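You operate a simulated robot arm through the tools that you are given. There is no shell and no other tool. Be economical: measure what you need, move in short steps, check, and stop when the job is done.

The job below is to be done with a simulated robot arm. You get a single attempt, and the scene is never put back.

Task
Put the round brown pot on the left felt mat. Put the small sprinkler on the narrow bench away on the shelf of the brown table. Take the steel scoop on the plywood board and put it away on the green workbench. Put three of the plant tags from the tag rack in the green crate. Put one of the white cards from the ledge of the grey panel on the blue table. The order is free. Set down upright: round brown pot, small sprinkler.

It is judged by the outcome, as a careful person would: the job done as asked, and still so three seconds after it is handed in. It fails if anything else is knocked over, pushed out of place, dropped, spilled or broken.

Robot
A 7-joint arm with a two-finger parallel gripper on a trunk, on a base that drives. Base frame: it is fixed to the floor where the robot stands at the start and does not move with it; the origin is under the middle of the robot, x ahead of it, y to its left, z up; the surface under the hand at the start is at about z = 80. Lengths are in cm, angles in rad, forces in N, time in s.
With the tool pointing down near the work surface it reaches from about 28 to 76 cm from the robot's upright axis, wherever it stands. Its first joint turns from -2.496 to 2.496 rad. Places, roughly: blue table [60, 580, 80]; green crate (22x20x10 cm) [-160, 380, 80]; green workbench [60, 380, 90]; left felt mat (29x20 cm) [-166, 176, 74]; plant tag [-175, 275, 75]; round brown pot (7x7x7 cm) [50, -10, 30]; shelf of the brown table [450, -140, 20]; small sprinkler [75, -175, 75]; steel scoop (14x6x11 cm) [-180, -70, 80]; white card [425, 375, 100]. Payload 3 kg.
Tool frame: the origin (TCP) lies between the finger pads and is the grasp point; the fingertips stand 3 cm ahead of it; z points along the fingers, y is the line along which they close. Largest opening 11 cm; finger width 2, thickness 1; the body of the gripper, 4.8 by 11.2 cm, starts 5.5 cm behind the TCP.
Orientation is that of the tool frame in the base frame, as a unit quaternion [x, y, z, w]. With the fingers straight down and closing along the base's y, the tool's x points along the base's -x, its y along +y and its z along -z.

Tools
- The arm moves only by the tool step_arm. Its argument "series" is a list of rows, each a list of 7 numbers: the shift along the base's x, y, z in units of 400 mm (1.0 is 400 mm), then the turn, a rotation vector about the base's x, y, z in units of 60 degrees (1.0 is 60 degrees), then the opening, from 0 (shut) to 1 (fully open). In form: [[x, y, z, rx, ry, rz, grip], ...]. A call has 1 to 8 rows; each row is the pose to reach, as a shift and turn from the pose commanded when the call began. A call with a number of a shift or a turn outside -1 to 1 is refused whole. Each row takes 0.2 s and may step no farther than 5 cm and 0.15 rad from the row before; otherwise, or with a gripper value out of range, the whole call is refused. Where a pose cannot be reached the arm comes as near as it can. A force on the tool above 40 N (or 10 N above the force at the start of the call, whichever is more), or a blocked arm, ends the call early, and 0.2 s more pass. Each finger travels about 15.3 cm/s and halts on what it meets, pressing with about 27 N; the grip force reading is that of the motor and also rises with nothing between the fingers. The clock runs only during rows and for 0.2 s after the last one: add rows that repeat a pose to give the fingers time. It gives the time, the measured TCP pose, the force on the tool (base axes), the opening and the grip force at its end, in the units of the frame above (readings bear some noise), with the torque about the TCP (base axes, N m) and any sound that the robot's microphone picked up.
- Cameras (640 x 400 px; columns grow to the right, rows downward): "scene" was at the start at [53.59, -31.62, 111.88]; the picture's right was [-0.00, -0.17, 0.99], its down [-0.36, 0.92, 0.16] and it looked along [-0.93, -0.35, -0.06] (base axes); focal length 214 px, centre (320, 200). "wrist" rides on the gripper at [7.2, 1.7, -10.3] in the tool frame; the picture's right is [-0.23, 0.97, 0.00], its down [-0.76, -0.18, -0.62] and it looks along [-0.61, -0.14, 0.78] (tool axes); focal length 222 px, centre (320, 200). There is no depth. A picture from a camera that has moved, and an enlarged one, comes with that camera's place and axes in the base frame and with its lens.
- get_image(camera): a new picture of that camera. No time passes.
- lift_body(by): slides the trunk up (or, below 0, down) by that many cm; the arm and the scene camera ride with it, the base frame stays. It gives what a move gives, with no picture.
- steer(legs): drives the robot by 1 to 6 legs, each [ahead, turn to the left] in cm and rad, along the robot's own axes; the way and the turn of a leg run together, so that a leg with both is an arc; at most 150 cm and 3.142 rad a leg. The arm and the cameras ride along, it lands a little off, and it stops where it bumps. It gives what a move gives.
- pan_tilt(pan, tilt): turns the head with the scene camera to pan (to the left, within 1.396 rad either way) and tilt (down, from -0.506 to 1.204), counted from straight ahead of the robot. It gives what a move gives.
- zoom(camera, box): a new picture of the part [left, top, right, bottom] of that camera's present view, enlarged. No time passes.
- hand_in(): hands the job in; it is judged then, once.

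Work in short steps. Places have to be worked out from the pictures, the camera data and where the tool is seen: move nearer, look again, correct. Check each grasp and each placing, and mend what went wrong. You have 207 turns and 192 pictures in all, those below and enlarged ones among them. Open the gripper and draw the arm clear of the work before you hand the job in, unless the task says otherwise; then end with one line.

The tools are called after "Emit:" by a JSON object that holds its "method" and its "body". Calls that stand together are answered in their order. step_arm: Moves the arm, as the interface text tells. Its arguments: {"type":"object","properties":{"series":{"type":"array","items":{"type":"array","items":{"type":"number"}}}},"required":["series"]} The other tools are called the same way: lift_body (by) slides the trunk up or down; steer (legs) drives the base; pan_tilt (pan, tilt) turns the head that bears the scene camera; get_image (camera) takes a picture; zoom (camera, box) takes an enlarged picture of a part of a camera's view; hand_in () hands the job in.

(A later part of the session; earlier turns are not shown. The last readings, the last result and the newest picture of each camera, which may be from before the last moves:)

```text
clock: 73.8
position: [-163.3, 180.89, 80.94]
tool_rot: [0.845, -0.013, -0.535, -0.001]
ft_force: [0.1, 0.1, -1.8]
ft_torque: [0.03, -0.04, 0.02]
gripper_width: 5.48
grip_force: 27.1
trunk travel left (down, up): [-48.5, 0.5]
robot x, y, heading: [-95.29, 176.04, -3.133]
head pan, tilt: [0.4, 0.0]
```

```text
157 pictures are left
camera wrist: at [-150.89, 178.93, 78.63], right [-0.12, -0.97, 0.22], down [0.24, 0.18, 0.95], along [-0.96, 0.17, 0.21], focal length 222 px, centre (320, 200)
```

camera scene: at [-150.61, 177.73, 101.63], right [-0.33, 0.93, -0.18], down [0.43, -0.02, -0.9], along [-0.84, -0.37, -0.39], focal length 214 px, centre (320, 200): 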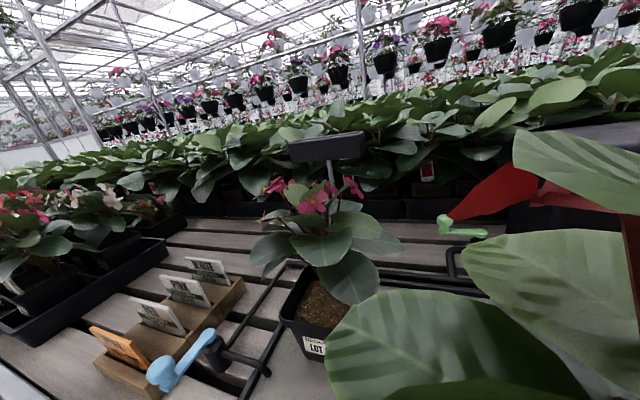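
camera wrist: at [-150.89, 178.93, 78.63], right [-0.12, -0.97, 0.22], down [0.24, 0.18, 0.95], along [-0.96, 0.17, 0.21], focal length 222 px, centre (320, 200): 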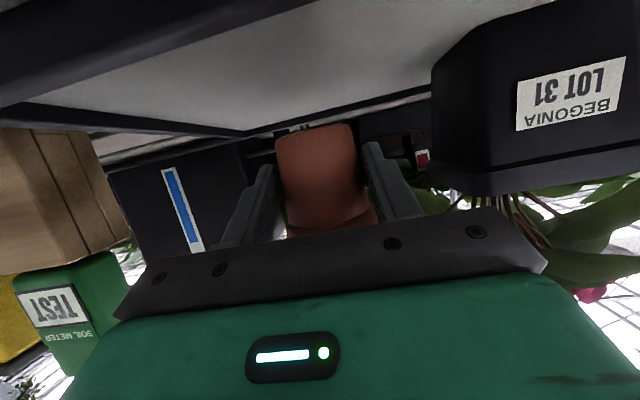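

Positioned over the mat's free part. I lower 2.4 cm in small steps, watching the force.

Emit:
{"method": "step_arm", "body": {"series": [[0, 0, -0.02, 0, 0, 0, 0.2], [0, 0, -0.04, 0, 0, 0, 0.2], [0, 0, -0.05, 0, 0, 0, 0.2], [0, 0, -0.06, 0, 0, 0, 0.2]]}}

Emit:
{"method": "get_image", "body": {"camera": "wrist"}}

```text
clock: 74.8
position: [-163.01, 180.94, 79.2]
tool_rot: [0.843, -0.015, -0.537, -0.002]
ft_force: [15.1, 1.4, 31.0]
ft_torque: [-0.49, -5.16, 0.48]
gripper_width: 5.46
grip_force: 26.9
trunk travel left (down, up): [-48.5, 0.5]
robot x, y, heading: [-95.12, 176.33, -3.134]
head pan, tilt: [0.4, 0.0]
stopped in row 4: the force on the tool passed its limit at 48 N (the readings are from after the stop); the commanded pose is now the measured one
```

```text
156 pictures are left
camera wrist: at [-150.75, 178.97, 76.82], right [-0.12, -0.97, 0.22], down [0.25, 0.18, 0.95], along [-0.96, 0.17, 0.22], focal length 222 px, centre (320, 200)
```

wrist: 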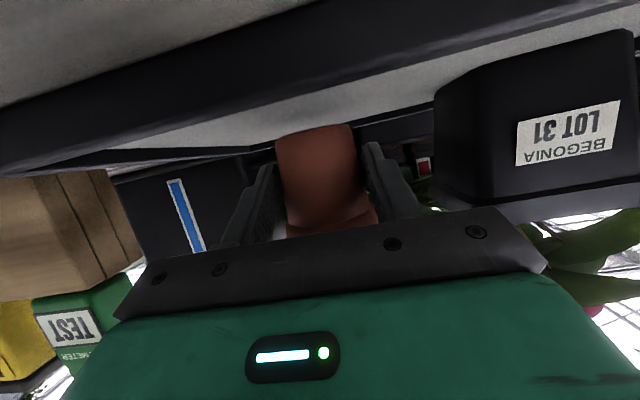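

The torque says contact is ~16 cm behind the TCP: the wrist is touching the bench rail, not the pot on the mat. I raise, pitch the tool 12° steeper (the pot will rock level when set down), and look.

Emit:
{"method": "step_arm", "body": {"series": [[0, 0, 0.04, 0, 0, 0, 0.2], [0, 0, 0.06, 0, -0.07, 0, 0.2], [0, 0, 0.06, 0, -0.14, 0, 0.2], [0, 0, 0.06, 0, -0.2, 0, 0.2]]}}

Emit:
{"method": "step_arm", "body": {"series": [[0, 0, -0.03, 0, 0, 0, 0.2], [0, 0, -0.06, 0, 0, 0, 0.2], [0, 0, -0.075, 0, 0, 0, 0.2]]}}

Emit:
{"method": "get_image", "body": {"camera": "wrist"}}

```text
clock: 75.8
position: [-163.32, 181.13, 81.32]
tool_rot: [0.895, -0.014, -0.445, -0.003]
ft_force: [0.3, -0.8, -2.0]
ft_torque: [0.04, -0.04, 0.0]
gripper_width: 5.47
grip_force: 27.1
trunk travel left (down, up): [-48.5, 0.5]
robot x, y, heading: [-95.2, 176.07, -3.132]
head pan, tilt: [0.4, 0.0]
```

```text
clock: 76.6
position: [-163.2, 181.0, 78.45]
tool_rot: [0.895, -0.014, -0.446, -0.004]
ft_force: [3.5, -1.6, 14.4]
ft_torque: [-0.02, 0.46, 0.07]
gripper_width: 5.44
grip_force: 27.0
trunk travel left (down, up): [-48.5, 0.5]
robot x, y, heading: [-95.22, 175.91, -3.135]
head pan, tilt: [0.4, 0.0]
```

```text
155 pictures are left
camera wrist: at [-150.72, 178.94, 78.79], right [-0.16, -0.97, 0.19], down [0.05, 0.18, 0.98], along [-0.99, 0.17, 0.01], focal length 222 px, centre (320, 200)
```

wrist: 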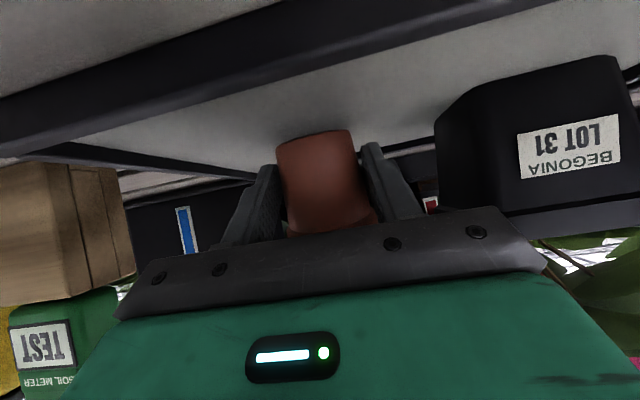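

The torque now indicates the pot's far bottom edge is on the mat. I press slightly, then open the fingers gently.

Emit:
{"method": "step_arm", "body": {"series": [[0, 0, -0.008, 0, 0, 0, 0.3], [0, 0, -0.008, 0, 0, 0, 0.46], [0, 0, -0.008, 0, 0, 0, 0.52], [0, 0, -0.008, 0, 0, 0, 0.58], [0, 0, -0.008, 0, 0, 0, 0.64], [0, 0, -0.008, 0, 0, 0, 0.7], [0, 0, -0.008, 0, 0, 0, 0.72]]}}

Emit:
{"method": "get_image", "body": {"camera": "wrist"}}

```text
clock: 78.2
position: [-163.39, 180.96, 78.06]
tool_rot: [0.895, -0.014, -0.445, -0.004]
ft_force: [-0.4, 0.0, 0.6]
ft_torque: [0.03, 0.02, -0.01]
gripper_width: 7.9
grip_force: 0.0
trunk travel left (down, up): [-48.5, 0.5]
robot x, y, heading: [-94.68, 175.86, -3.135]
head pan, tilt: [0.4, 0.0]
```

```text
154 pictures are left
camera wrist: at [-150.75, 178.98, 78.35], right [-0.16, -0.97, 0.19], down [0.04, 0.18, 0.98], along [-0.99, 0.17, 0.01], focal length 222 px, centre (320, 200)
```

wrist: 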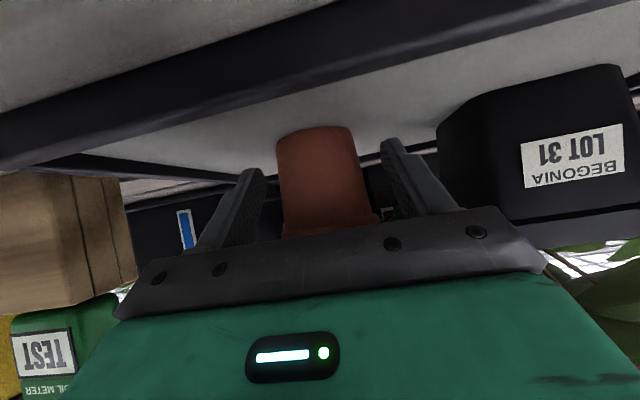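

The pot stands upright and free. I withdraw backwards.

Emit:
{"method": "step_arm", "body": {"series": [[0.06, 0, 0.015, 0, 0, 0, 0.72], [0.13, 0, 0.04, 0, 0, 0, 0.72], [0.22, 0, 0.07, 0, 0, 0, 0.72], [0.32, 0, 0.12, 0, 0, 0, 0.72], [0.4, 0, 0.22, 0, 0, 0, 0.72]]}}

Emit:
{"method": "pan_tilt", "body": {"pan": 0, "tilt": 0.0}}

Emit:
{"method": "get_image", "body": {"camera": "scene"}}

```text
refused: row 5 steps farther than a row can; nothing moved
```

```text
clock: 79.0
position: [-163.23, 181.05, 78.05]
tool_rot: [0.895, -0.014, -0.445, -0.004]
ft_force: [-0.7, -1.2, 0.2]
ft_torque: [0.0, -0.03, 0.02]
gripper_width: 7.9
grip_force: 0.1
trunk travel left (down, up): [-48.5, 0.5]
robot x, y, heading: [-95.4, 175.7, -3.135]
head pan, tilt: [0.0, 0.0]
```

```text
153 pictures are left
camera scene: at [-166.84, 181.27, 89.19], right [0.03, 1.0, -0.01], down [0.6, -0.02, -0.8], along [-0.8, 0.02, -0.6], focal length 214 px, centre (320, 200)
```

scene: 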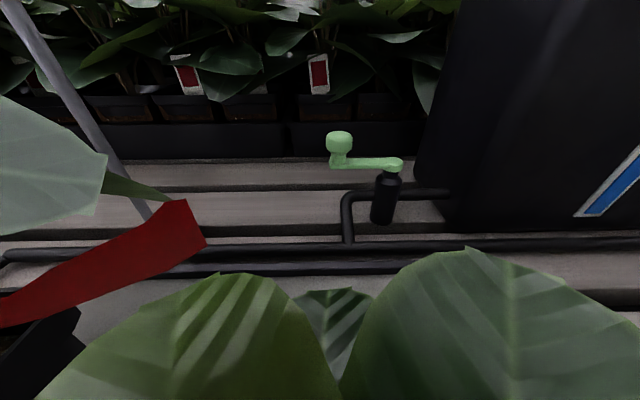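

The last row was too big, so nothing moved; I repeat the withdrawal with smaller steps.

Emit:
{"method": "step_arm", "body": {"series": [[0.06, 0, 0.015, 0, 0, 0, 0.72], [0.13, 0, 0.04, 0, 0, 0, 0.72], [0.22, 0, 0.07, 0, 0, 0, 0.72], [0.32, 0, 0.12, 0, 0, 0, 0.72], [0.4, 0, 0.2, 0, 0, 0, 0.72]]}}

Emit:
{"method": "get_image", "body": {"camera": "scene"}}

```text
clock: 80.2
position: [-147.24, 180.89, 86.19]
tool_rot: [0.895, -0.014, -0.446, -0.004]
ft_force: [-0.4, -0.8, -0.1]
ft_torque: [0.0, -0.03, -0.01]
gripper_width: 7.91
grip_force: 0.1
trunk travel left (down, up): [-48.5, 0.5]
robot x, y, heading: [-95.19, 175.88, -3.132]
head pan, tilt: [0.0, 0.0]
```

```text
152 pictures are left
camera scene: at [-150.83, 181.22, 97.33], right [0.03, 1.0, -0.01], down [0.6, -0.02, -0.8], along [-0.8, 0.02, -0.6], focal length 214 px, centre (320, 200)
```

scene: 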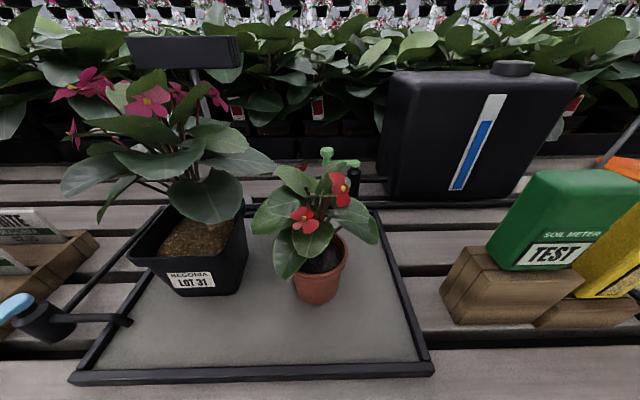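

The pot is upright on the left mat. Next the plant tags near (-175,275): I back off, and drive along +y to face the tag rack.

Emit:
{"method": "steer", "body": {"legs": [[-28, 0], [0, -0.5], [0, -0.5], [0, -0.58]]}}

```text
clock: 85.5
position: [-91.03, 222.94, 86.21]
tool_rot: [0.779, -0.442, -0.389, -0.215]
ft_force: [-0.3, 0.4, -0.6]
ft_torque: [-0.02, 0.02, 0.08]
gripper_width: 7.9
grip_force: 0.1
trunk travel left (down, up): [-48.5, 0.5]
robot x, y, heading: [-70.25, 174.09, 2.146]
head pan, tilt: [0.0, 0.0]
stopped in leg 4: the robot was blocked; the commanded pose is now the measured one
```

I continue the remaining turn, then drive.

Emit:
{"method": "steer", "body": {"legs": [[0, -0.5]]}}

Emit:
{"method": "steer", "body": {"legs": [[97, 0]]}}

Emit:
{"method": "steer", "body": {"legs": [[0, 0.5]]}}

Emit:
{"method": "steer", "body": {"legs": [[0, 0.5]]}}

```text
clock: 87.3
position: [-64.62, 226.86, 86.15]
tool_rot: [0.643, -0.624, -0.321, -0.308]
ft_force: [0.1, -0.1, -0.1]
ft_torque: [0.03, 0.03, 0.0]
gripper_width: 7.91
grip_force: 0.1
trunk travel left (down, up): [-48.5, 0.5]
robot x, y, heading: [-72.94, 174.3, 1.643]
head pan, tilt: [0.0, 0.0]
```

```text
clock: 92.3
position: [-71.6, 322.99, 86.21]
tool_rot: [0.642, -0.624, -0.322, -0.308]
ft_force: [-0.2, 0.4, 0.9]
ft_torque: [-0.01, 0.04, 0.03]
gripper_width: 7.92
grip_force: 0.1
trunk travel left (down, up): [-48.5, 0.5]
robot x, y, heading: [-79.9, 270.35, 1.641]
head pan, tilt: [0.0, 0.0]
```

```text
clock: 94.2
position: [-97.94, 320.38, 86.25]
tool_rot: [0.777, -0.445, -0.388, -0.218]
ft_force: [0.2, 0.3, 0.1]
ft_torque: [0.02, 0.0, -0.01]
gripper_width: 7.93
grip_force: 0.0
trunk travel left (down, up): [-48.5, 0.5]
robot x, y, heading: [-78.44, 271.34, 2.148]
head pan, tilt: [0.0, 0.0]
```

```text
clock: 96.1
position: [-119.42, 304.74, 86.35]
tool_rot: [0.863, -0.237, -0.43, -0.115]
ft_force: [0.7, -0.4, 0.2]
ft_torque: [-0.02, -0.03, -0.05]
gripper_width: 7.93
grip_force: 0.0
trunk travel left (down, up): [-48.5, 0.5]
robot x, y, heading: [-77.49, 273.41, 2.648]
head pan, tilt: [0.0, 0.0]
```

One more turn to face the bench, then a look.

Emit:
{"method": "steer", "body": {"legs": [[0, 0.49]]}}

Emit:
{"method": "get_image", "body": {"camera": "scene"}}

```text
clock: 97.9
position: [-129.09, 281.22, 86.39]
tool_rot: [0.895, -0.022, -0.445, -0.007]
ft_force: [0.1, 0.5, 0.4]
ft_torque: [0.01, 0.0, -0.02]
gripper_width: 7.94
grip_force: 0.1
trunk travel left (down, up): [-48.5, 0.5]
robot x, y, heading: [-76.84, 275.73, 3.139]
head pan, tilt: [0.0, 0.0]
```

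```text
151 pictures are left
camera scene: at [-132.76, 281.51, 97.52], right [0.04, 1.0, -0.01], down [0.6, -0.03, -0.8], along [-0.8, 0.03, -0.6], focal length 214 px, centre (320, 200)
```

scene: 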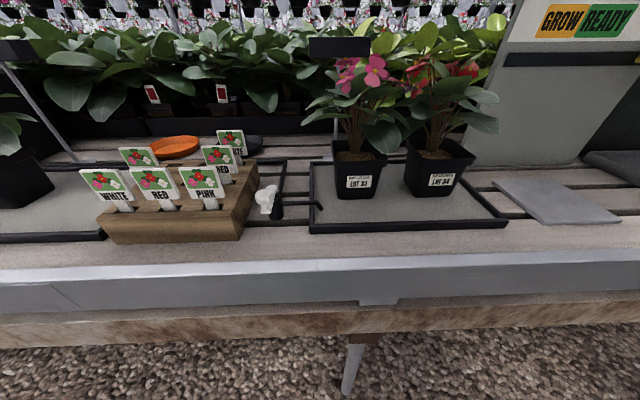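

The tag rack with upright tags is on the left. I enlarge it.

Emit:
{"method": "zoom", "body": {"camera": "scene", "box": [60, 110, 300, 260]}}

```text
2.67 times, centred on (180, 185) of scene
camera zoom: at [-132.76, 281.51, 97.52], right [0.04, 1.0, -0.01], down [0.6, -0.03, -0.8], along [-0.8, 0.03, -0.6], focal length 572 px, centre (693, 240)
```

zoom: 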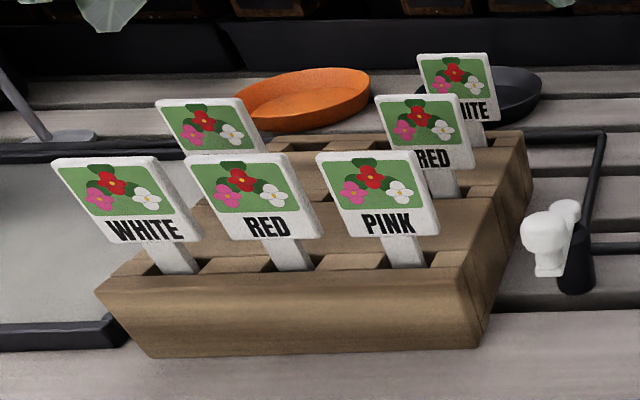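

Front tags are at about x≈-156, y≈257–268; I'll pinch them by thickness from above with the tool pointing down, carrying from a base parked parallel to the bench. First I bring the tool to point down, retracted and high.

Emit:
{"method": "step_arm", "body": {"series": [[0.05, 0, 0.04, 0, -0.13, 0, 0.5], [0.1, 0, 0.08, 0, -0.26, 0, 0.5], [0.15, 0, 0.12, 0, -0.39, 0, 0.5], [0.2, 0, 0.16, 0, -0.52, 0, 0.5], [0.25, 0, 0.2, 0, -0.65, 0, 0.5], [0.28, 0, 0.24, 0, -0.78, 0, 0.5], [0.3, 0, 0.28, 0, -0.885, 0, 0.5]]}}

```text
clock: 99.5
position: [-117.21, 281.19, 97.64]
tool_rot: [1.0, -0.017, 0.002, -0.017]
ft_force: [0.4, 0.0, 0.2]
ft_torque: [0.0, 0.01, -0.04]
gripper_width: 5.49
grip_force: 0.1
out of reach, approached as far as the arm can: row 1, 2, 3, 4, 5
trunk travel left (down, up): [-48.5, 0.5]
robot x, y, heading: [-77.33, 275.66, 3.139]
head pan, tilt: [0.0, 0.0]
```

Tool is down. I drive in closer and turn parallel to the bench.

Emit:
{"method": "steer", "body": {"legs": [[0, -0.5]]}}

Emit:
{"method": "steer", "body": {"legs": [[0, -0.3]]}}

Emit:
{"method": "steer", "body": {"legs": [[42, 0]]}}

Emit:
{"method": "steer", "body": {"legs": [[0, -0.4]]}}

Emit:
{"method": "steer", "body": {"legs": [[0, -0.37]]}}

Emit:
{"method": "get_image", "body": {"camera": "scene"}}

```text
clock: 101.3
position: [-109.31, 299.4, 97.61]
tool_rot: [0.965, -0.26, 0.006, -0.015]
ft_force: [0.0, 0.5, 0.2]
ft_torque: [0.02, 0.01, 0.0]
gripper_width: 5.49
grip_force: 0.1
trunk travel left (down, up): [-48.5, 0.5]
robot x, y, heading: [-77.85, 273.27, 2.638]
head pan, tilt: [0.0, 0.0]
```

```text
clock: 102.7
position: [-100.29, 307.72, 97.66]
tool_rot: [0.915, -0.403, 0.009, -0.014]
ft_force: [0.1, 0.4, -0.1]
ft_torque: [-0.02, 0.0, -0.03]
gripper_width: 5.53
grip_force: 0.0
trunk travel left (down, up): [-48.5, 0.5]
robot x, y, heading: [-79.17, 272.54, 2.336]
head pan, tilt: [0.0, 0.0]
```

```text
clock: 105.4
position: [-128.63, 337.78, 97.98]
tool_rot: [0.913, -0.407, 0.005, -0.013]
ft_force: [0.1, -0.4, -0.4]
ft_torque: [-0.02, -0.01, 0.04]
gripper_width: 5.51
grip_force: 0.1
trunk travel left (down, up): [-48.5, 0.5]
robot x, y, heading: [-107.57, 302.91, 2.33]
head pan, tilt: [0.0, 0.0]
stopped in leg 1: the robot was blocked; the commanded pose is now the measured one
```

```text
clock: 107.1
position: [-113.85, 343.75, 97.98]
tool_rot: [0.815, -0.579, 0.009, -0.013]
ft_force: [-0.4, 0.3, -0.3]
ft_torque: [-0.01, -0.04, 0.02]
gripper_width: 5.51
grip_force: 0.1
trunk travel left (down, up): [-48.5, 0.5]
robot x, y, heading: [-109.36, 302.78, 1.935]
head pan, tilt: [0.0, 0.0]
```

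```text
clock: 108.6
position: [-98.63, 342.61, 97.99]
tool_rot: [-0.695, 0.719, -0.012, 0.011]
ft_force: [0.2, 0.2, -0.6]
ft_torque: [0.0, 0.02, -0.03]
gripper_width: 5.49
grip_force: 0.0
trunk travel left (down, up): [-48.5, 0.5]
robot x, y, heading: [-110.87, 302.87, 1.562]
head pan, tilt: [0.0, 0.0]
```

```text
149 pictures are left
camera scene: at [-98.55, 353.77, 101.9], right [1.0, -0.03, 0.03], down [-0.03, -1.0, 0.0], along [0.03, 0.0, -1.0], focal length 214 px, centre (320, 200)
```

scene: 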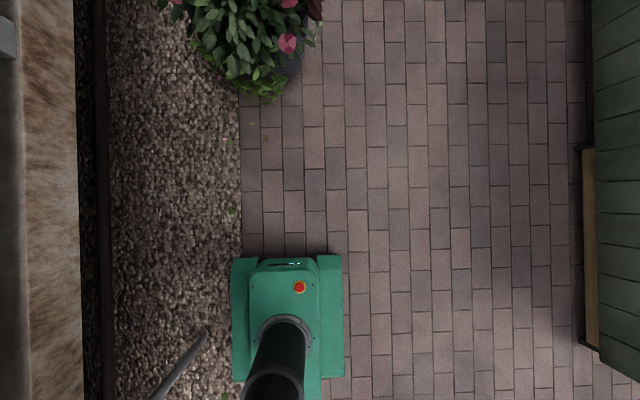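

The base is parallel to the bench and clear. I back up to y≈262 and swing the arm left over the bench edge in an arc, keeping the orientation (fingers now close along x).

Emit:
{"method": "steer", "body": {"legs": [[-41, 0]]}}

Emit:
{"method": "step_arm", "body": {"series": [[-0.12, 0, 0, 0, 0, 0, 0.4], [-0.24, 0, 0, 0, 0, 0, 0.4], [-0.36, 0, 0, 0, 0, 0, 0.4], [-0.48, 0, 0, 0, 0, 0, 0.4], [-0.6, 0, 0, 0, 0, 0, 0.4], [-0.7, -0.06, 0, 0, 0, 0, 0.4], [-0.8, -0.12, 0, 0, 0, 0, 0.4], [-0.88, -0.2, 0, 0, 0, 0, 0.4]]}}

Emit:
{"method": "get_image", "body": {"camera": "scene"}}

```text
clock: 111.2
position: [-98.98, 301.33, 97.98]
tool_rot: [-0.694, 0.72, -0.012, 0.01]
ft_force: [-0.9, 0.7, -0.3]
ft_torque: [-0.03, 0.01, -0.01]
gripper_width: 5.49
grip_force: 0.1
trunk travel left (down, up): [-48.5, 0.5]
robot x, y, heading: [-110.89, 261.63, 1.561]
head pan, tilt: [0.0, 0.0]
```

```text
clock: 113.2
position: [-132.77, 301.94, 97.71]
tool_rot: [-0.677, 0.736, -0.016, 0.008]
ft_force: [2.9, 1.7, -4.6]
ft_torque: [-0.2, 0.27, -0.08]
gripper_width: 4.4
grip_force: 0.1
trunk travel left (down, up): [-48.5, 0.5]
robot x, y, heading: [-111.55, 268.07, 1.363]
head pan, tilt: [0.0, 0.0]
stopped in row 8: the arm was blocked; the commanded pose is now the measured one
```

```text
148 pictures are left
camera scene: at [-132.14, 312.97, 101.6], right [1.0, -0.08, 0.03], down [-0.08, -1.0, 0.01], along [0.03, -0.01, -1.0], focal length 214 px, centre (320, 200)
```

scene: 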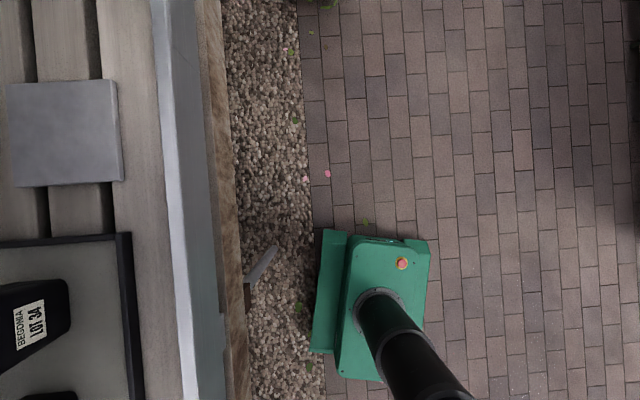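

The arm was blocked and the base got pushed (heading 1.36); the elbow seems to have met something. I look back at the robot's arm.

Emit:
{"method": "pan_tilt", "body": {"pan": -0.5, "tilt": 1.2}}

Emit:
{"method": "get_image", "body": {"camera": "scene"}}

Emit:
{"method": "pan_tilt", "body": {"pan": -1.39, "tilt": 0.7}}

Emit:
{"method": "get_image", "body": {"camera": "scene"}}

```text
clock: 114.6
position: [-131.81, 301.83, 98.01]
tool_rot: [-0.665, 0.747, -0.01, 0.011]
ft_force: [-0.7, 0.0, -0.2]
ft_torque: [0.02, 0.01, -0.02]
gripper_width: 4.39
grip_force: 0.1
trunk travel left (down, up): [-48.5, 0.5]
robot x, y, heading: [-111.28, 268.23, 1.368]
head pan, tilt: [-0.499, 1.201]
```

```text
147 pictures are left
camera scene: at [-129.46, 302.67, 106.16], right [0.86, -0.1, 0.5], down [-0.51, -0.31, 0.8], along [0.08, -0.95, -0.32], focal length 214 px, centre (320, 200)
```

scene: 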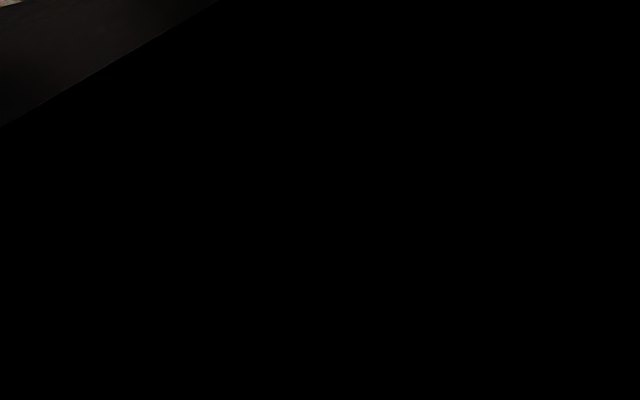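

```text
clock: 115.8
position: [-131.87, 301.85, 98.05]
tool_rot: [-0.666, 0.746, -0.012, 0.011]
ft_force: [-0.3, -0.1, 0.4]
ft_torque: [-0.03, 0.04, 0.01]
gripper_width: 4.42
grip_force: 0.2
trunk travel left (down, up): [-48.5, 0.5]
robot x, y, heading: [-111.31, 268.32, 1.369]
head pan, tilt: [-1.389, 0.7]
```

```text
146 pictures are left
camera scene: at [-123.5, 305.6, 109.69], right [0.15, -0.02, 0.99], down [-0.72, -0.69, 0.1], along [0.68, -0.73, -0.12], focal length 214 px, centre (320, 200)
```

scene: 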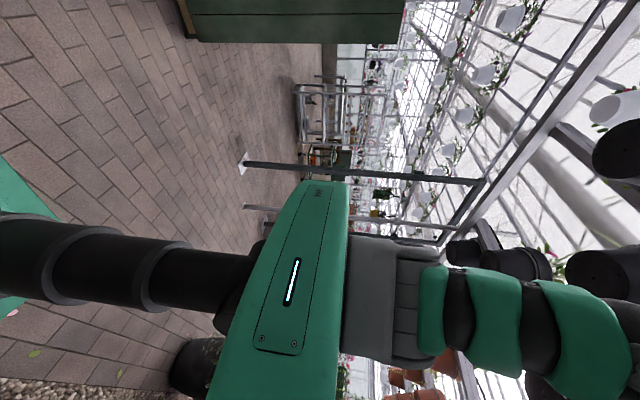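

The shoulder sits high and the elbow reaches up among hanging black pots. I lower the trunk so the elbow clears them.

Emit:
{"method": "lift_body", "body": {"by": -22}}

Emit:
{"method": "get_image", "body": {"camera": "scene"}}

```text
clock: 118.1
position: [-132.12, 301.47, 76.11]
tool_rot: [-0.666, 0.746, -0.01, 0.013]
ft_force: [-0.7, -0.5, -0.2]
ft_torque: [0.01, -0.06, 0.01]
gripper_width: 4.39
grip_force: 0.0
trunk travel left (down, up): [-26.5, 22.5]
robot x, y, heading: [-111.38, 267.8, 1.367]
head pan, tilt: [-1.389, 0.7]
```

```text
145 pictures are left
camera scene: at [-123.86, 305.2, 87.8], right [0.15, -0.02, 0.99], down [-0.72, -0.69, 0.09], along [0.68, -0.73, -0.12], focal length 214 px, centre (320, 200)
```

scene: 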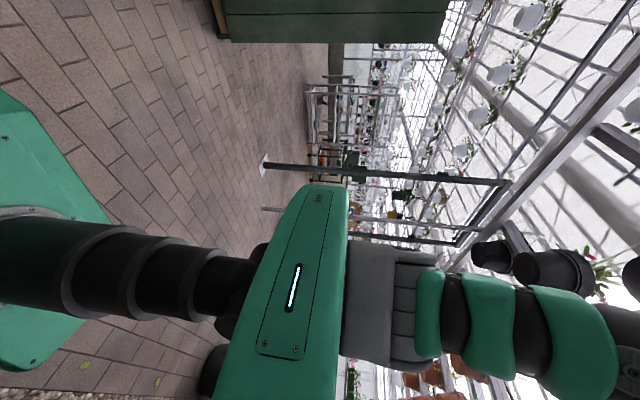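

I raise the tool above the rail, then correct the base heading.

Emit:
{"method": "step_arm", "body": {"series": [[0.05, 0, 0.1, 0, 0, 0, 0.4], [0.1, 0, 0.2, 0, 0, 0, 0.4], [0.1, 0, 0.3, 0, 0, 0, 0.4], [0.1, 0, 0.38, 0, 0, 0, 0.4]]}}

Emit:
{"method": "steer", "body": {"legs": [[0, 0.2]]}}

Emit:
{"method": "pan_tilt", "body": {"pan": 0.3, "tilt": 0.3}}

Emit:
{"method": "get_image", "body": {"camera": "scene"}}

```text
clock: 119.1
position: [-128.17, 301.45, 91.16]
tool_rot: [-0.666, 0.746, -0.011, 0.014]
ft_force: [0.0, -0.1, 0.0]
ft_torque: [-0.02, -0.03, -0.01]
gripper_width: 4.41
grip_force: 0.1
trunk travel left (down, up): [-26.5, 22.5]
robot x, y, heading: [-111.33, 267.84, 1.367]
head pan, tilt: [-1.389, 0.7]
```

```text
clock: 120.2
position: [-133.22, 297.99, 91.23]
tool_rot: [0.728, -0.685, 0.012, -0.012]
ft_force: [0.2, 0.0, 0.3]
ft_torque: [0.01, -0.02, 0.0]
gripper_width: 4.4
grip_force: 0.0
trunk travel left (down, up): [-26.5, 22.5]
robot x, y, heading: [-111.03, 268.05, 1.533]
head pan, tilt: [-1.389, 0.7]
stopped in leg 1: the robot was blocked; the commanded pose is now the measured one
```

```text
clock: 122.0
position: [-133.4, 298.1, 91.14]
tool_rot: [0.727, -0.686, 0.01, -0.013]
ft_force: [-0.3, 0.3, 1.0]
ft_torque: [-0.01, 0.0, 0.0]
gripper_width: 4.41
grip_force: 0.0
trunk travel left (down, up): [-26.5, 22.5]
robot x, y, heading: [-110.94, 267.73, 1.536]
head pan, tilt: [0.3, 0.3]
```

```text
144 pictures are left
camera scene: at [-136.9, 306.18, 95.16], right [0.96, 0.06, -0.26], down [0.14, -0.95, 0.28], along [-0.23, -0.31, -0.92], focal length 214 px, centre (320, 200)
```

scene: 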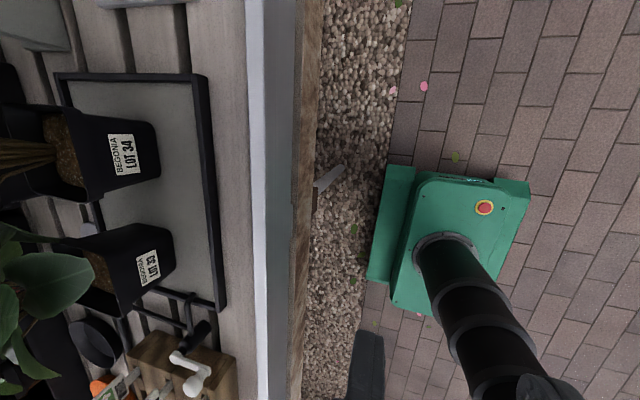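

A dark object shows behind the robot's left at the bottom. I tilt further back to identify it.

Emit:
{"method": "pan_tilt", "body": {"pan": 0.5, "tilt": 0.75}}

Emit:
{"method": "get_image", "body": {"camera": "scene"}}

```text
clock: 122.9
position: [-133.32, 298.08, 91.24]
tool_rot: [0.728, -0.685, 0.01, -0.014]
ft_force: [0.5, 0.5, 0.0]
ft_torque: [0.01, 0.02, 0.01]
gripper_width: 4.36
grip_force: 0.1
trunk travel left (down, up): [-26.5, 22.5]
robot x, y, heading: [-111.1, 268.06, 1.537]
head pan, tilt: [0.499, 0.75]
```

```text
143 pictures are left
camera scene: at [-137.92, 302.08, 96.76], right [0.89, 0.06, -0.45], down [0.35, -0.71, 0.61], along [-0.29, -0.7, -0.66], focal length 214 px, centre (320, 200)
```

scene: 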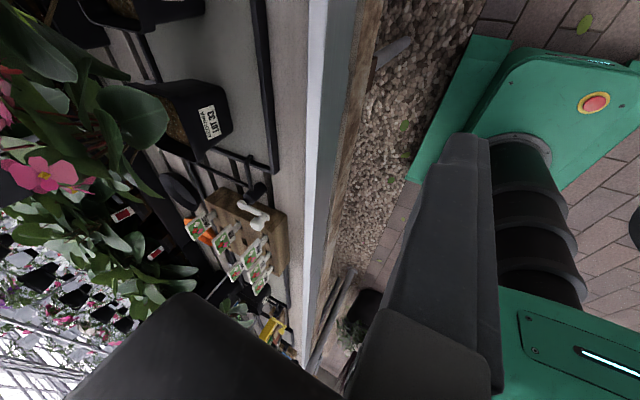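

That dark piece was just the gripper finger. I estimate front tag stems at x≈-155.5, y≈257/262/268, plates z≈81–85.5. I move the tool above and in front of the rack.

Emit:
{"method": "step_arm", "body": {"series": [[0, -0.12, 0.05, 0, 0, 0, 0.4], [0, -0.24, 0.1, 0, 0, 0, 0.4], [0, -0.36, 0.14, 0, 0, 0, 0.4], [0, -0.48, 0.14, 0, 0, 0, 0.4], [-0.05, -0.58, 0.14, 0, 0, 0, 0.4], [-0.15, -0.64, 0.14, 0, 0, 0, 0.4], [-0.25, -0.7, 0.14, 0, 0, 0, 0.4]]}}

Emit:
{"method": "pan_tilt", "body": {"pan": 0.2, "tilt": 0.55}}

Emit:
{"method": "get_image", "body": {"camera": "scene"}}

Emit:
{"method": "get_image", "body": {"camera": "wrist"}}

```text
refused: row 1 steps farther than a row can; nothing moved
```

```text
clock: 123.7
position: [-133.48, 298.05, 91.21]
tool_rot: [0.728, -0.686, 0.01, -0.013]
ft_force: [0.1, -0.4, 0.3]
ft_torque: [0.01, 0.0, -0.01]
gripper_width: 4.39
grip_force: 0.1
trunk travel left (down, up): [-26.5, 22.5]
robot x, y, heading: [-110.61, 268.13, 1.529]
head pan, tilt: [0.201, 0.55]
```

```text
142 pictures are left
camera scene: at [-135.81, 303.94, 95.33], right [0.98, 0.06, -0.17], down [0.14, -0.85, 0.51], along [-0.11, -0.53, -0.84], focal length 214 px, centre (320, 200)
```

scene: 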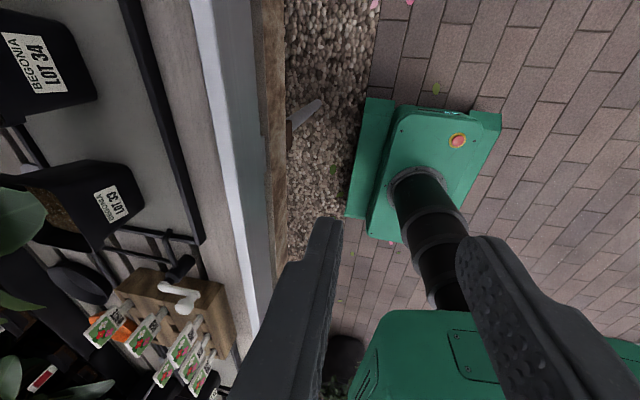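

```text
141 pictures are left
camera wrist: at [-135.03, 290.7, 101.32], right [-0.99, 0.17, -0.03], down [0.11, 0.77, 0.63], along [0.13, 0.62, -0.78], focal length 222 px, centre (320, 200)
```

wrist: 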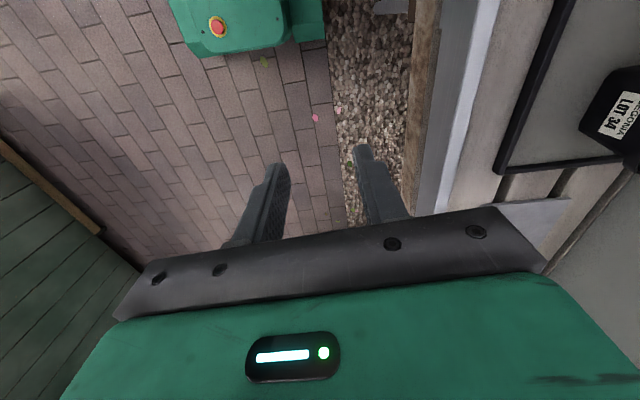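

A step was slightly too long; I resend with shorter steps.

Emit:
{"method": "step_arm", "body": {"series": [[0, -0.1, 0.05, 0, 0, 0, 0.4], [0, -0.2, 0.1, 0, 0, 0, 0.4], [0, -0.31, 0.14, 0, 0, 0, 0.4], [0, -0.43, 0.14, 0, 0, 0, 0.4], [-0.05, -0.53, 0.14, 0, 0, 0, 0.4], [-0.13, -0.62, 0.14, 0, 0, 0, 0.4], [-0.2, -0.71, 0.14, 0, 0, 0, 0.4], [-0.25, -0.8, 0.14, 0, 0, 0, 0.4]]}}

Emit:
{"method": "get_image", "body": {"camera": "scene"}}

Emit:
{"method": "get_image", "body": {"camera": "wrist"}}

```text
clock: 124.2
position: [-132.18, 290.64, 94.33]
tool_rot: [0.723, -0.691, 0.009, -0.015]
ft_force: [0.2, 1.5, 0.9]
ft_torque: [-0.11, -0.03, 0.04]
gripper_width: 4.41
grip_force: 0.0
trunk travel left (down, up): [-26.5, 22.5]
robot x, y, heading: [-110.93, 267.69, 1.53]
head pan, tilt: [0.201, 0.55]
stopped in row 2: the force on the tool passed its limit at 68 N (the readings are from after the stop); the commanded pose is now the measured one
```

```text
140 pictures are left
camera scene: at [-134.51, 296.61, 98.41], right [0.99, 0.05, -0.17], down [0.13, -0.85, 0.51], along [-0.12, -0.52, -0.84], focal length 214 px, centre (320, 200)
```

scene: 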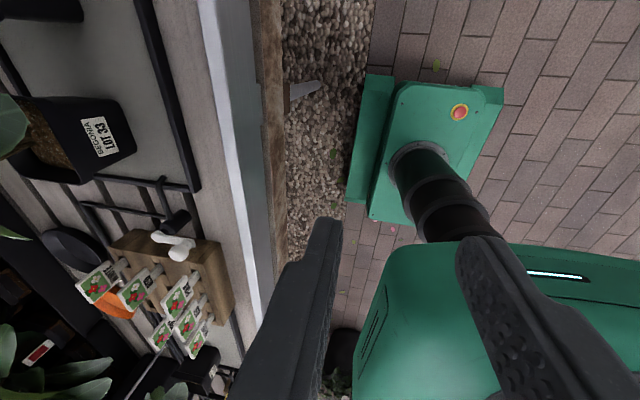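

```text
139 pictures are left
camera wrist: at [-133.93, 283.33, 104.33], right [-0.98, 0.18, -0.03], down [0.12, 0.76, 0.63], along [0.14, 0.62, -0.77], focal length 222 px, centre (320, 200)
```

wrist: 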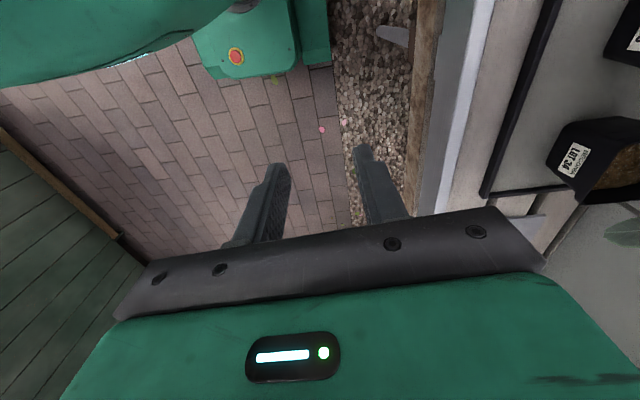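

The gripper met the robot's own shoulder at that short radius. I'll keep a larger radius: extend the arm ahead again and back the base up so the rack lies front-left.

Emit:
{"method": "step_arm", "body": {"series": [[0, 0.1, 0.03, 0, 0, 0, 0.4], [-0.03, 0.2, 0.06, 0, 0, 0, 0.4], [-0.06, 0.3, 0.08, 0, 0, 0, 0.4]]}}

Emit:
{"method": "steer", "body": {"legs": [[-43, 0]]}}

Emit:
{"method": "get_image", "body": {"camera": "scene"}}

Emit:
{"method": "get_image", "body": {"camera": "wrist"}}

```text
clock: 125.2
position: [-141.59, 306.66, 89.52]
tool_rot: [0.733, -0.677, 0.071, 0.006]
ft_force: [-10.3, -3.4, -18.8]
ft_torque: [0.02, -1.0, 0.24]
gripper_width: 4.42
grip_force: 0.0
trunk travel left (down, up): [-26.5, 22.5]
robot x, y, heading: [-113.37, 263.16, 1.611]
head pan, tilt: [0.201, 0.55]
stopped in row 3: the arm was blocked; the commanded pose is now the measured one
```

```text
clock: 126.0
position: [-135.1, 301.32, 91.83]
tool_rot: [0.721, -0.69, 0.058, 0.011]
ft_force: [1.1, -0.3, 1.1]
ft_torque: [-0.01, 0.02, -0.02]
gripper_width: 4.41
grip_force: 0.1
trunk travel left (down, up): [-26.5, 22.5]
robot x, y, heading: [-112.7, 264.42, 1.608]
head pan, tilt: [0.201, 0.55]
stopped in leg 1: the force on the tool passed its limit at 66 N (the readings are from after the stop); the commanded pose is now the measured one
```

```text
138 pictures are left
camera scene: at [-137.56, 307.58, 95.17], right [0.99, 0.03, -0.14], down [0.1, -0.79, 0.6], along [-0.09, -0.61, -0.79], focal length 214 px, centre (320, 200)
```

scene: 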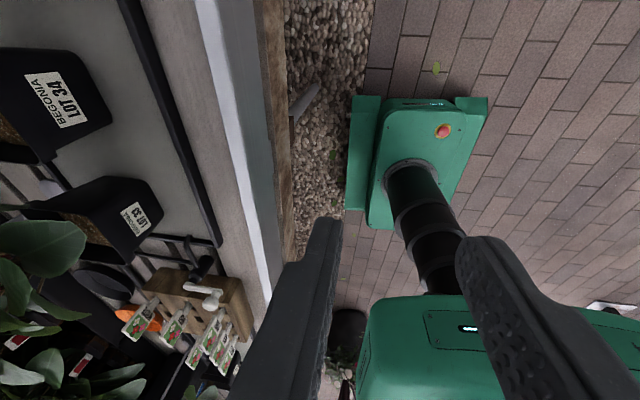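

```text
137 pictures are left
camera wrist: at [-137.25, 295.0, 102.46], right [-0.98, 0.18, -0.08], down [0.1, 0.83, 0.56], along [0.17, 0.54, -0.83], focal length 222 px, centre (320, 200)
```

wrist: 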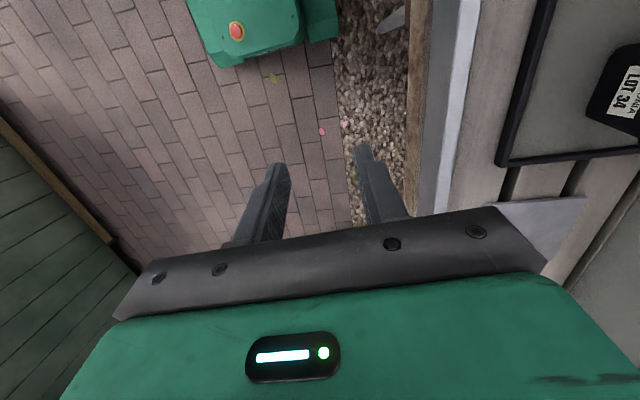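

The blocking seems to come from the arm folding near its inner radius with the trunk too high. I lower the trunk toward its starting height and extend the arm gently outward.

Emit:
{"method": "lift_body", "body": {"by": -12}}

Emit:
{"method": "step_arm", "body": {"series": [[0.02, 0.05, 0.05, 0, 0, 0, 0.4], [0.03, 0.1, 0.1, 0, 0, 0, 0.4], [0.04, 0.15, 0.15, 0, 0, 0, 0.4], [0.05, 0.2, 0.2, 0, 0, 0, 0.4], [0.05, 0.25, 0.25, 0, 0, 0, 0.4], [0.05, 0.3, 0.3, 0, 0, 0, 0.4]]}}

```text
clock: 127.5
position: [-136.72, 299.53, 81.82]
tool_rot: [0.727, -0.685, 0.04, -0.006]
ft_force: [-0.4, 0.4, -0.2]
ft_torque: [0.03, 0.02, 0.02]
gripper_width: 4.39
grip_force: 0.1
trunk travel left (down, up): [-14.5, 34.5]
robot x, y, heading: [-112.75, 264.12, 1.612]
head pan, tilt: [0.201, 0.55]
```

```text
clock: 128.9
position: [-134.85, 311.69, 93.88]
tool_rot: [0.728, -0.685, 0.04, -0.007]
ft_force: [0.2, 0.5, 0.5]
ft_torque: [0.03, -0.04, 0.03]
gripper_width: 4.4
grip_force: 0.0
trunk travel left (down, up): [-14.5, 34.5]
robot x, y, heading: [-112.42, 264.39, 1.609]
head pan, tilt: [0.201, 0.55]
```

Motion is smooth now. I reverse the base by 46 cm so the rack is front-left.

Emit:
{"method": "steer", "body": {"legs": [[-46, 0]]}}

Emit:
{"method": "get_image", "body": {"camera": "wrist"}}

Emit:
{"method": "get_image", "body": {"camera": "scene"}}

```text
clock: 131.7
position: [-132.88, 265.92, 93.85]
tool_rot: [0.727, -0.686, 0.041, -0.006]
ft_force: [0.2, -0.1, -0.6]
ft_torque: [0.01, 0.04, -0.01]
gripper_width: 4.41
grip_force: 0.0
trunk travel left (down, up): [-14.5, 34.5]
robot x, y, heading: [-111.48, 218.36, 1.614]
head pan, tilt: [0.201, 0.55]
```

```text
136 pictures are left
camera wrist: at [-134.96, 258.98, 104.14], right [-0.98, 0.17, -0.07], down [0.09, 0.8, 0.59], along [0.16, 0.58, -0.8], focal length 222 px, centre (320, 200)
```

wrist: 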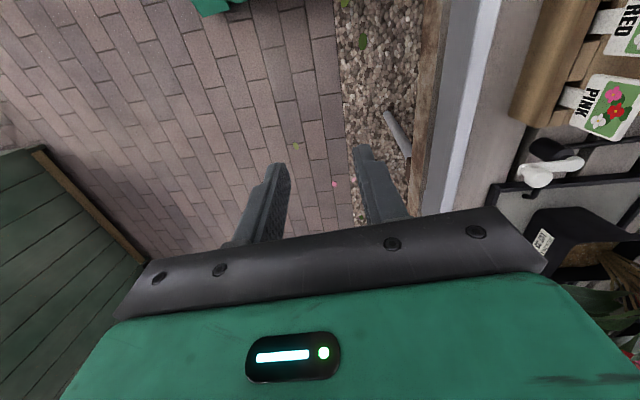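

```text
135 pictures are left
camera scene: at [-135.48, 271.89, 97.46], right [0.99, 0.05, -0.14], down [0.12, -0.82, 0.56], along [-0.08, -0.57, -0.82], focal length 214 px, centre (320, 200)
```

scene: 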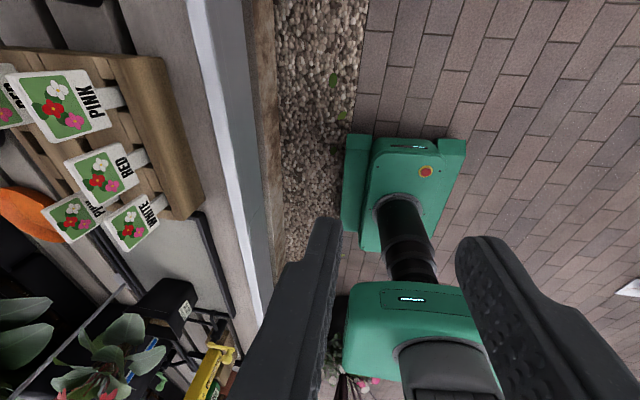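

The rack is now at front-left. I level the tool and move toward the rack, staying high.

Emit:
{"method": "step_arm", "body": {"series": [[-0.1, 0, 0.04, 0.045, 0.065, -0.057, 0.4], [-0.2, 0, 0.08, 0.045, 0.065, -0.057, 0.4], [-0.3, 0, 0.1, 0.045, 0.065, -0.057, 0.4], [-0.38, 0, 0.1, 0.045, 0.065, -0.057, 0.4]]}}

Emit:
{"method": "get_image", "body": {"camera": "wrist"}}

Emit:
{"method": "get_image", "body": {"camera": "scene"}}

```text
clock: 132.7
position: [-148.01, 265.81, 97.77]
tool_rot: [-0.706, 0.708, 0.001, -0.002]
ft_force: [0.2, -0.1, -0.1]
ft_torque: [0.07, 0.04, -0.01]
gripper_width: 4.38
grip_force: 0.0
trunk travel left (down, up): [-14.5, 34.5]
robot x, y, heading: [-110.96, 218.92, 1.607]
head pan, tilt: [0.201, 0.55]
```

```text
134 pictures are left
camera wrist: at [-149.88, 258.67, 108.0], right [-0.97, 0.23, 0.0], down [0.18, 0.76, 0.62], along [0.14, 0.6, -0.78], focal length 222 px, centre (320, 200)
```

wrist: 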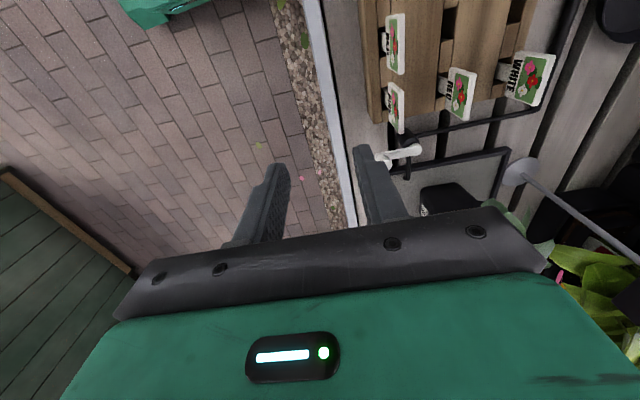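

```text
133 pictures are left
camera scene: at [-150.05, 271.9, 101.93], right [0.98, 0.0, -0.2], down [0.1, -0.85, 0.51], along [-0.17, -0.52, -0.83], focal length 214 px, centre (320, 200)
```

scene: 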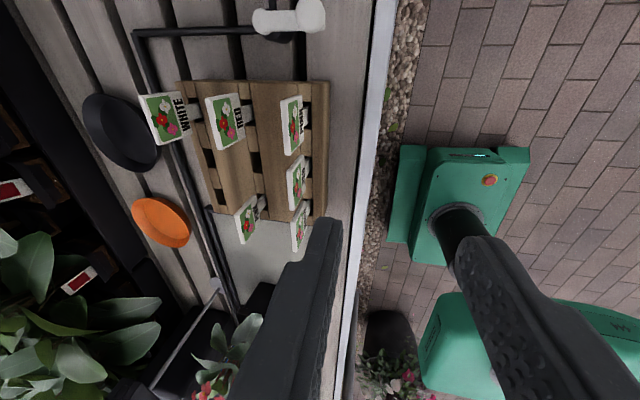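

I can see the rack from above: three rows, tags leaning back somewhat. I enlarge both views to measure the lean.

Emit:
{"method": "zoom", "body": {"camera": "scene", "box": [130, 70, 350, 270]}}

Emit:
{"method": "zoom", "body": {"camera": "wrist", "box": [360, 0, 580, 150]}}

```text
2.00 times, centred on (240, 170) of scene
camera zoom: at [-150.05, 271.9, 101.93], right [0.98, 0.0, -0.2], down [0.1, -0.85, 0.51], along [-0.17, -0.52, -0.83], focal length 429 px, centre (480, 260)
```

zoom: 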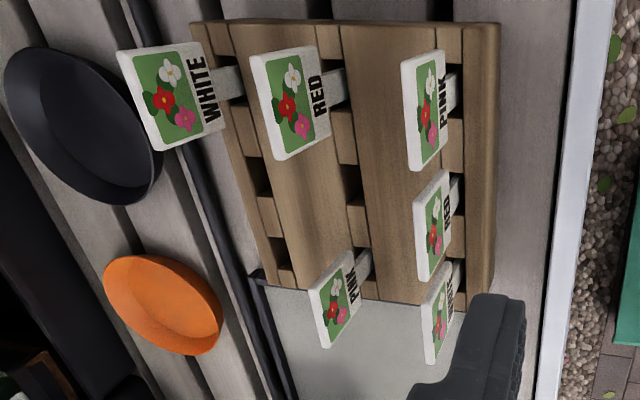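

```text
2.67 times, centred on (470, 75) of wrist
camera zoom: at [-149.88, 258.67, 108.0], right [-0.97, 0.23, 0.0], down [0.18, 0.76, 0.62], along [0.14, 0.6, -0.78], focal length 592 px, centre (-80, 533)
```

zoom: 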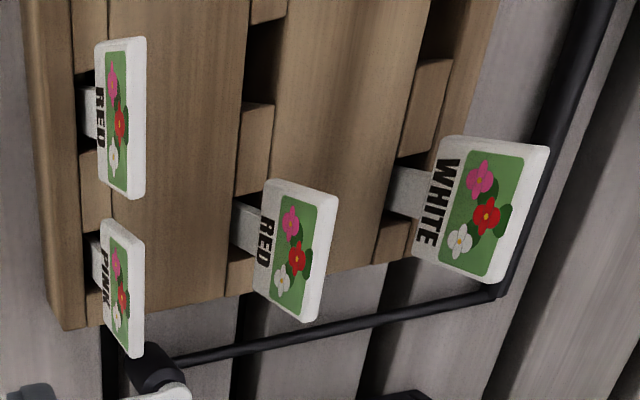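

Triangulation: the PINK front tag's plate spans z 80.5–84.2 at x≈-156.5, y≈267.6. I position above it and descend with a 3.3 cm opening.

Emit:
{"method": "step_arm", "body": {"series": [[-0.1, 0.02, -0.03, 0, 0, 0, 0.3], [-0.2125, 0.045, -0.03, 0, 0, 0, 0.3], [-0.2125, 0.045, -0.13, 0, 0, 0, 0.3], [-0.2125, 0.045, -0.2, 0, 0, 0, 0.3]]}}

Emit:
{"method": "get_image", "body": {"camera": "wrist"}}

Emit:
{"method": "get_image", "body": {"camera": "scene"}}

```text
clock: 133.7
position: [-156.7, 267.61, 89.79]
tool_rot: [-0.706, 0.708, 0.0, -0.002]
ft_force: [0.1, -0.3, 0.2]
ft_torque: [-0.01, 0.02, 0.01]
gripper_width: 3.32
grip_force: 0.1
trunk travel left (down, up): [-14.5, 34.5]
robot x, y, heading: [-110.75, 218.53, 1.61]
head pan, tilt: [0.201, 0.55]
```

```text
130 pictures are left
camera wrist: at [-158.43, 260.41, 99.98], right [-0.97, 0.23, 0.0], down [0.18, 0.76, 0.62], along [0.14, 0.61, -0.78], focal length 222 px, centre (320, 200)
```

wrist: 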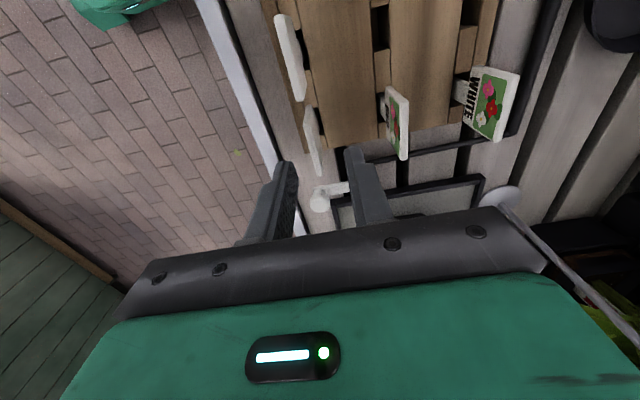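

```text
129 pictures are left
camera scene: at [-158.61, 273.64, 93.93], right [0.98, 0.0, -0.2], down [0.1, -0.85, 0.51], along [-0.17, -0.52, -0.83], focal length 214 px, centre (320, 200)
```

scene: 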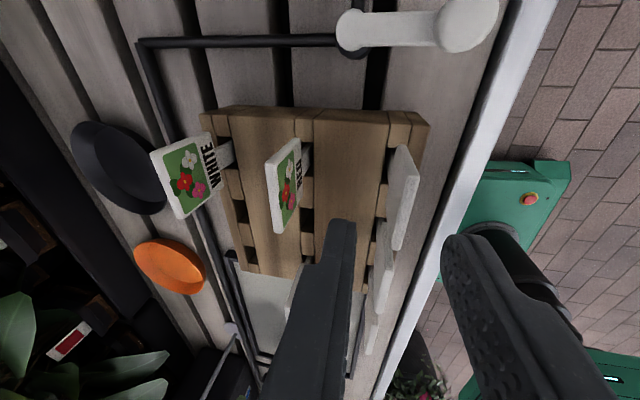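

The plate lies between the fingers' planes. I descend 5.5 cm and close.

Emit:
{"method": "step_arm", "body": {"series": [[0, 0, -0.06, 0, 0, 0, 0.3], [0, 0, -0.11, 0, 0, 0, 0.3], [0, 0, -0.137, 0, 0, 0, 0.3], [0, 0, -0.137, 0, 0, 0, 0.15], [0, 0, -0.137, 0, 0, 0, 0], [0, 0, -0.137, 0, 0, 0, 0]]}}

Emit:
{"method": "get_image", "body": {"camera": "wrist"}}

```text
clock: 135.1
position: [-156.62, 267.63, 84.33]
tool_rot: [-0.706, 0.708, 0.0, -0.002]
ft_force: [1.9, 0.4, 0.0]
ft_torque: [-0.01, -0.11, -0.02]
gripper_width: 0.47
grip_force: 27.2
trunk travel left (down, up): [-14.5, 34.5]
robot x, y, heading: [-110.81, 218.31, 1.61]
head pan, tilt: [0.201, 0.55]
```

```text
128 pictures are left
camera wrist: at [-158.4, 260.39, 94.45], right [-0.97, 0.23, 0.0], down [0.18, 0.76, 0.62], along [0.14, 0.6, -0.78], focal length 222 px, centre (320, 200)
```

wrist: 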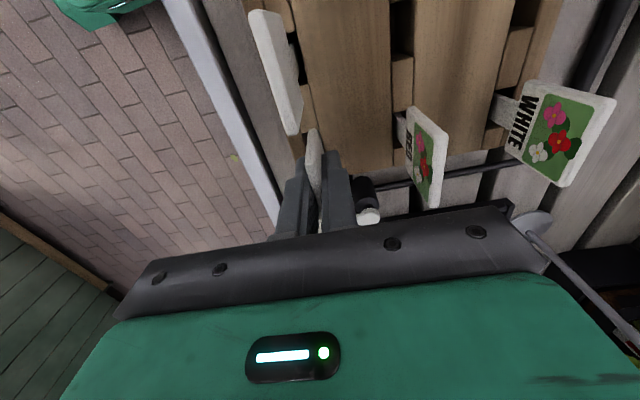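

The tag is pinched (0.47 cm). I lift straight up.

Emit:
{"method": "step_arm", "body": {"series": [[0, 0, 0.06, 0, 0, 0, 0], [0, 0, 0.14, 0, 0, 0, 0], [0, 0, 0.22, 0, 0, 0, 0], [0, 0, 0.32, 0, 0, 0, 0], [0, 0, 0.36, 0, 0, 0, 0]]}}

Emit:
{"method": "get_image", "body": {"camera": "wrist"}}

Emit:
{"method": "get_image", "body": {"camera": "scene"}}

```text
clock: 136.3
position: [-156.74, 267.54, 98.67]
tool_rot: [-0.707, 0.708, -0.001, -0.001]
ft_force: [-0.6, -0.2, -0.2]
ft_torque: [0.01, -0.02, -0.05]
gripper_width: 0.46
grip_force: 26.9
trunk travel left (down, up): [-14.5, 34.5]
robot x, y, heading: [-111.15, 218.21, 1.605]
head pan, tilt: [0.201, 0.55]
```

```text
127 pictures are left
camera wrist: at [-158.43, 260.34, 108.9], right [-0.97, 0.23, 0.0], down [0.18, 0.76, 0.62], along [0.14, 0.6, -0.78], focal length 222 px, centre (320, 200)
```

wrist: 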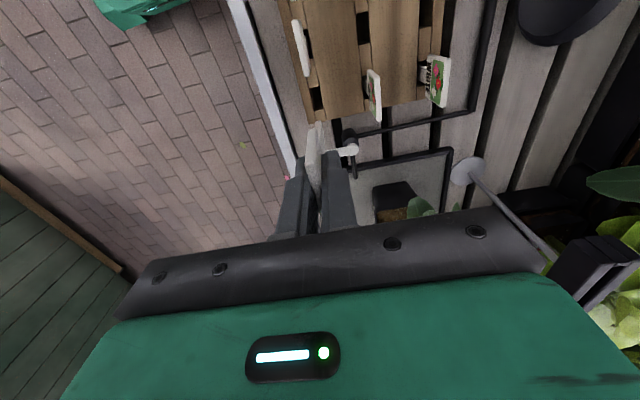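

```text
126 pictures are left
camera scene: at [-158.61, 273.57, 102.83], right [0.98, 0.0, -0.2], down [0.1, -0.85, 0.51], along [-0.17, -0.52, -0.83], focal length 214 px, centre (320, 200)
```

scene: 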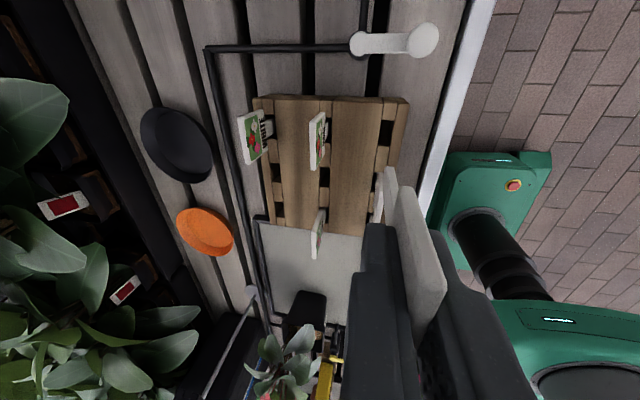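

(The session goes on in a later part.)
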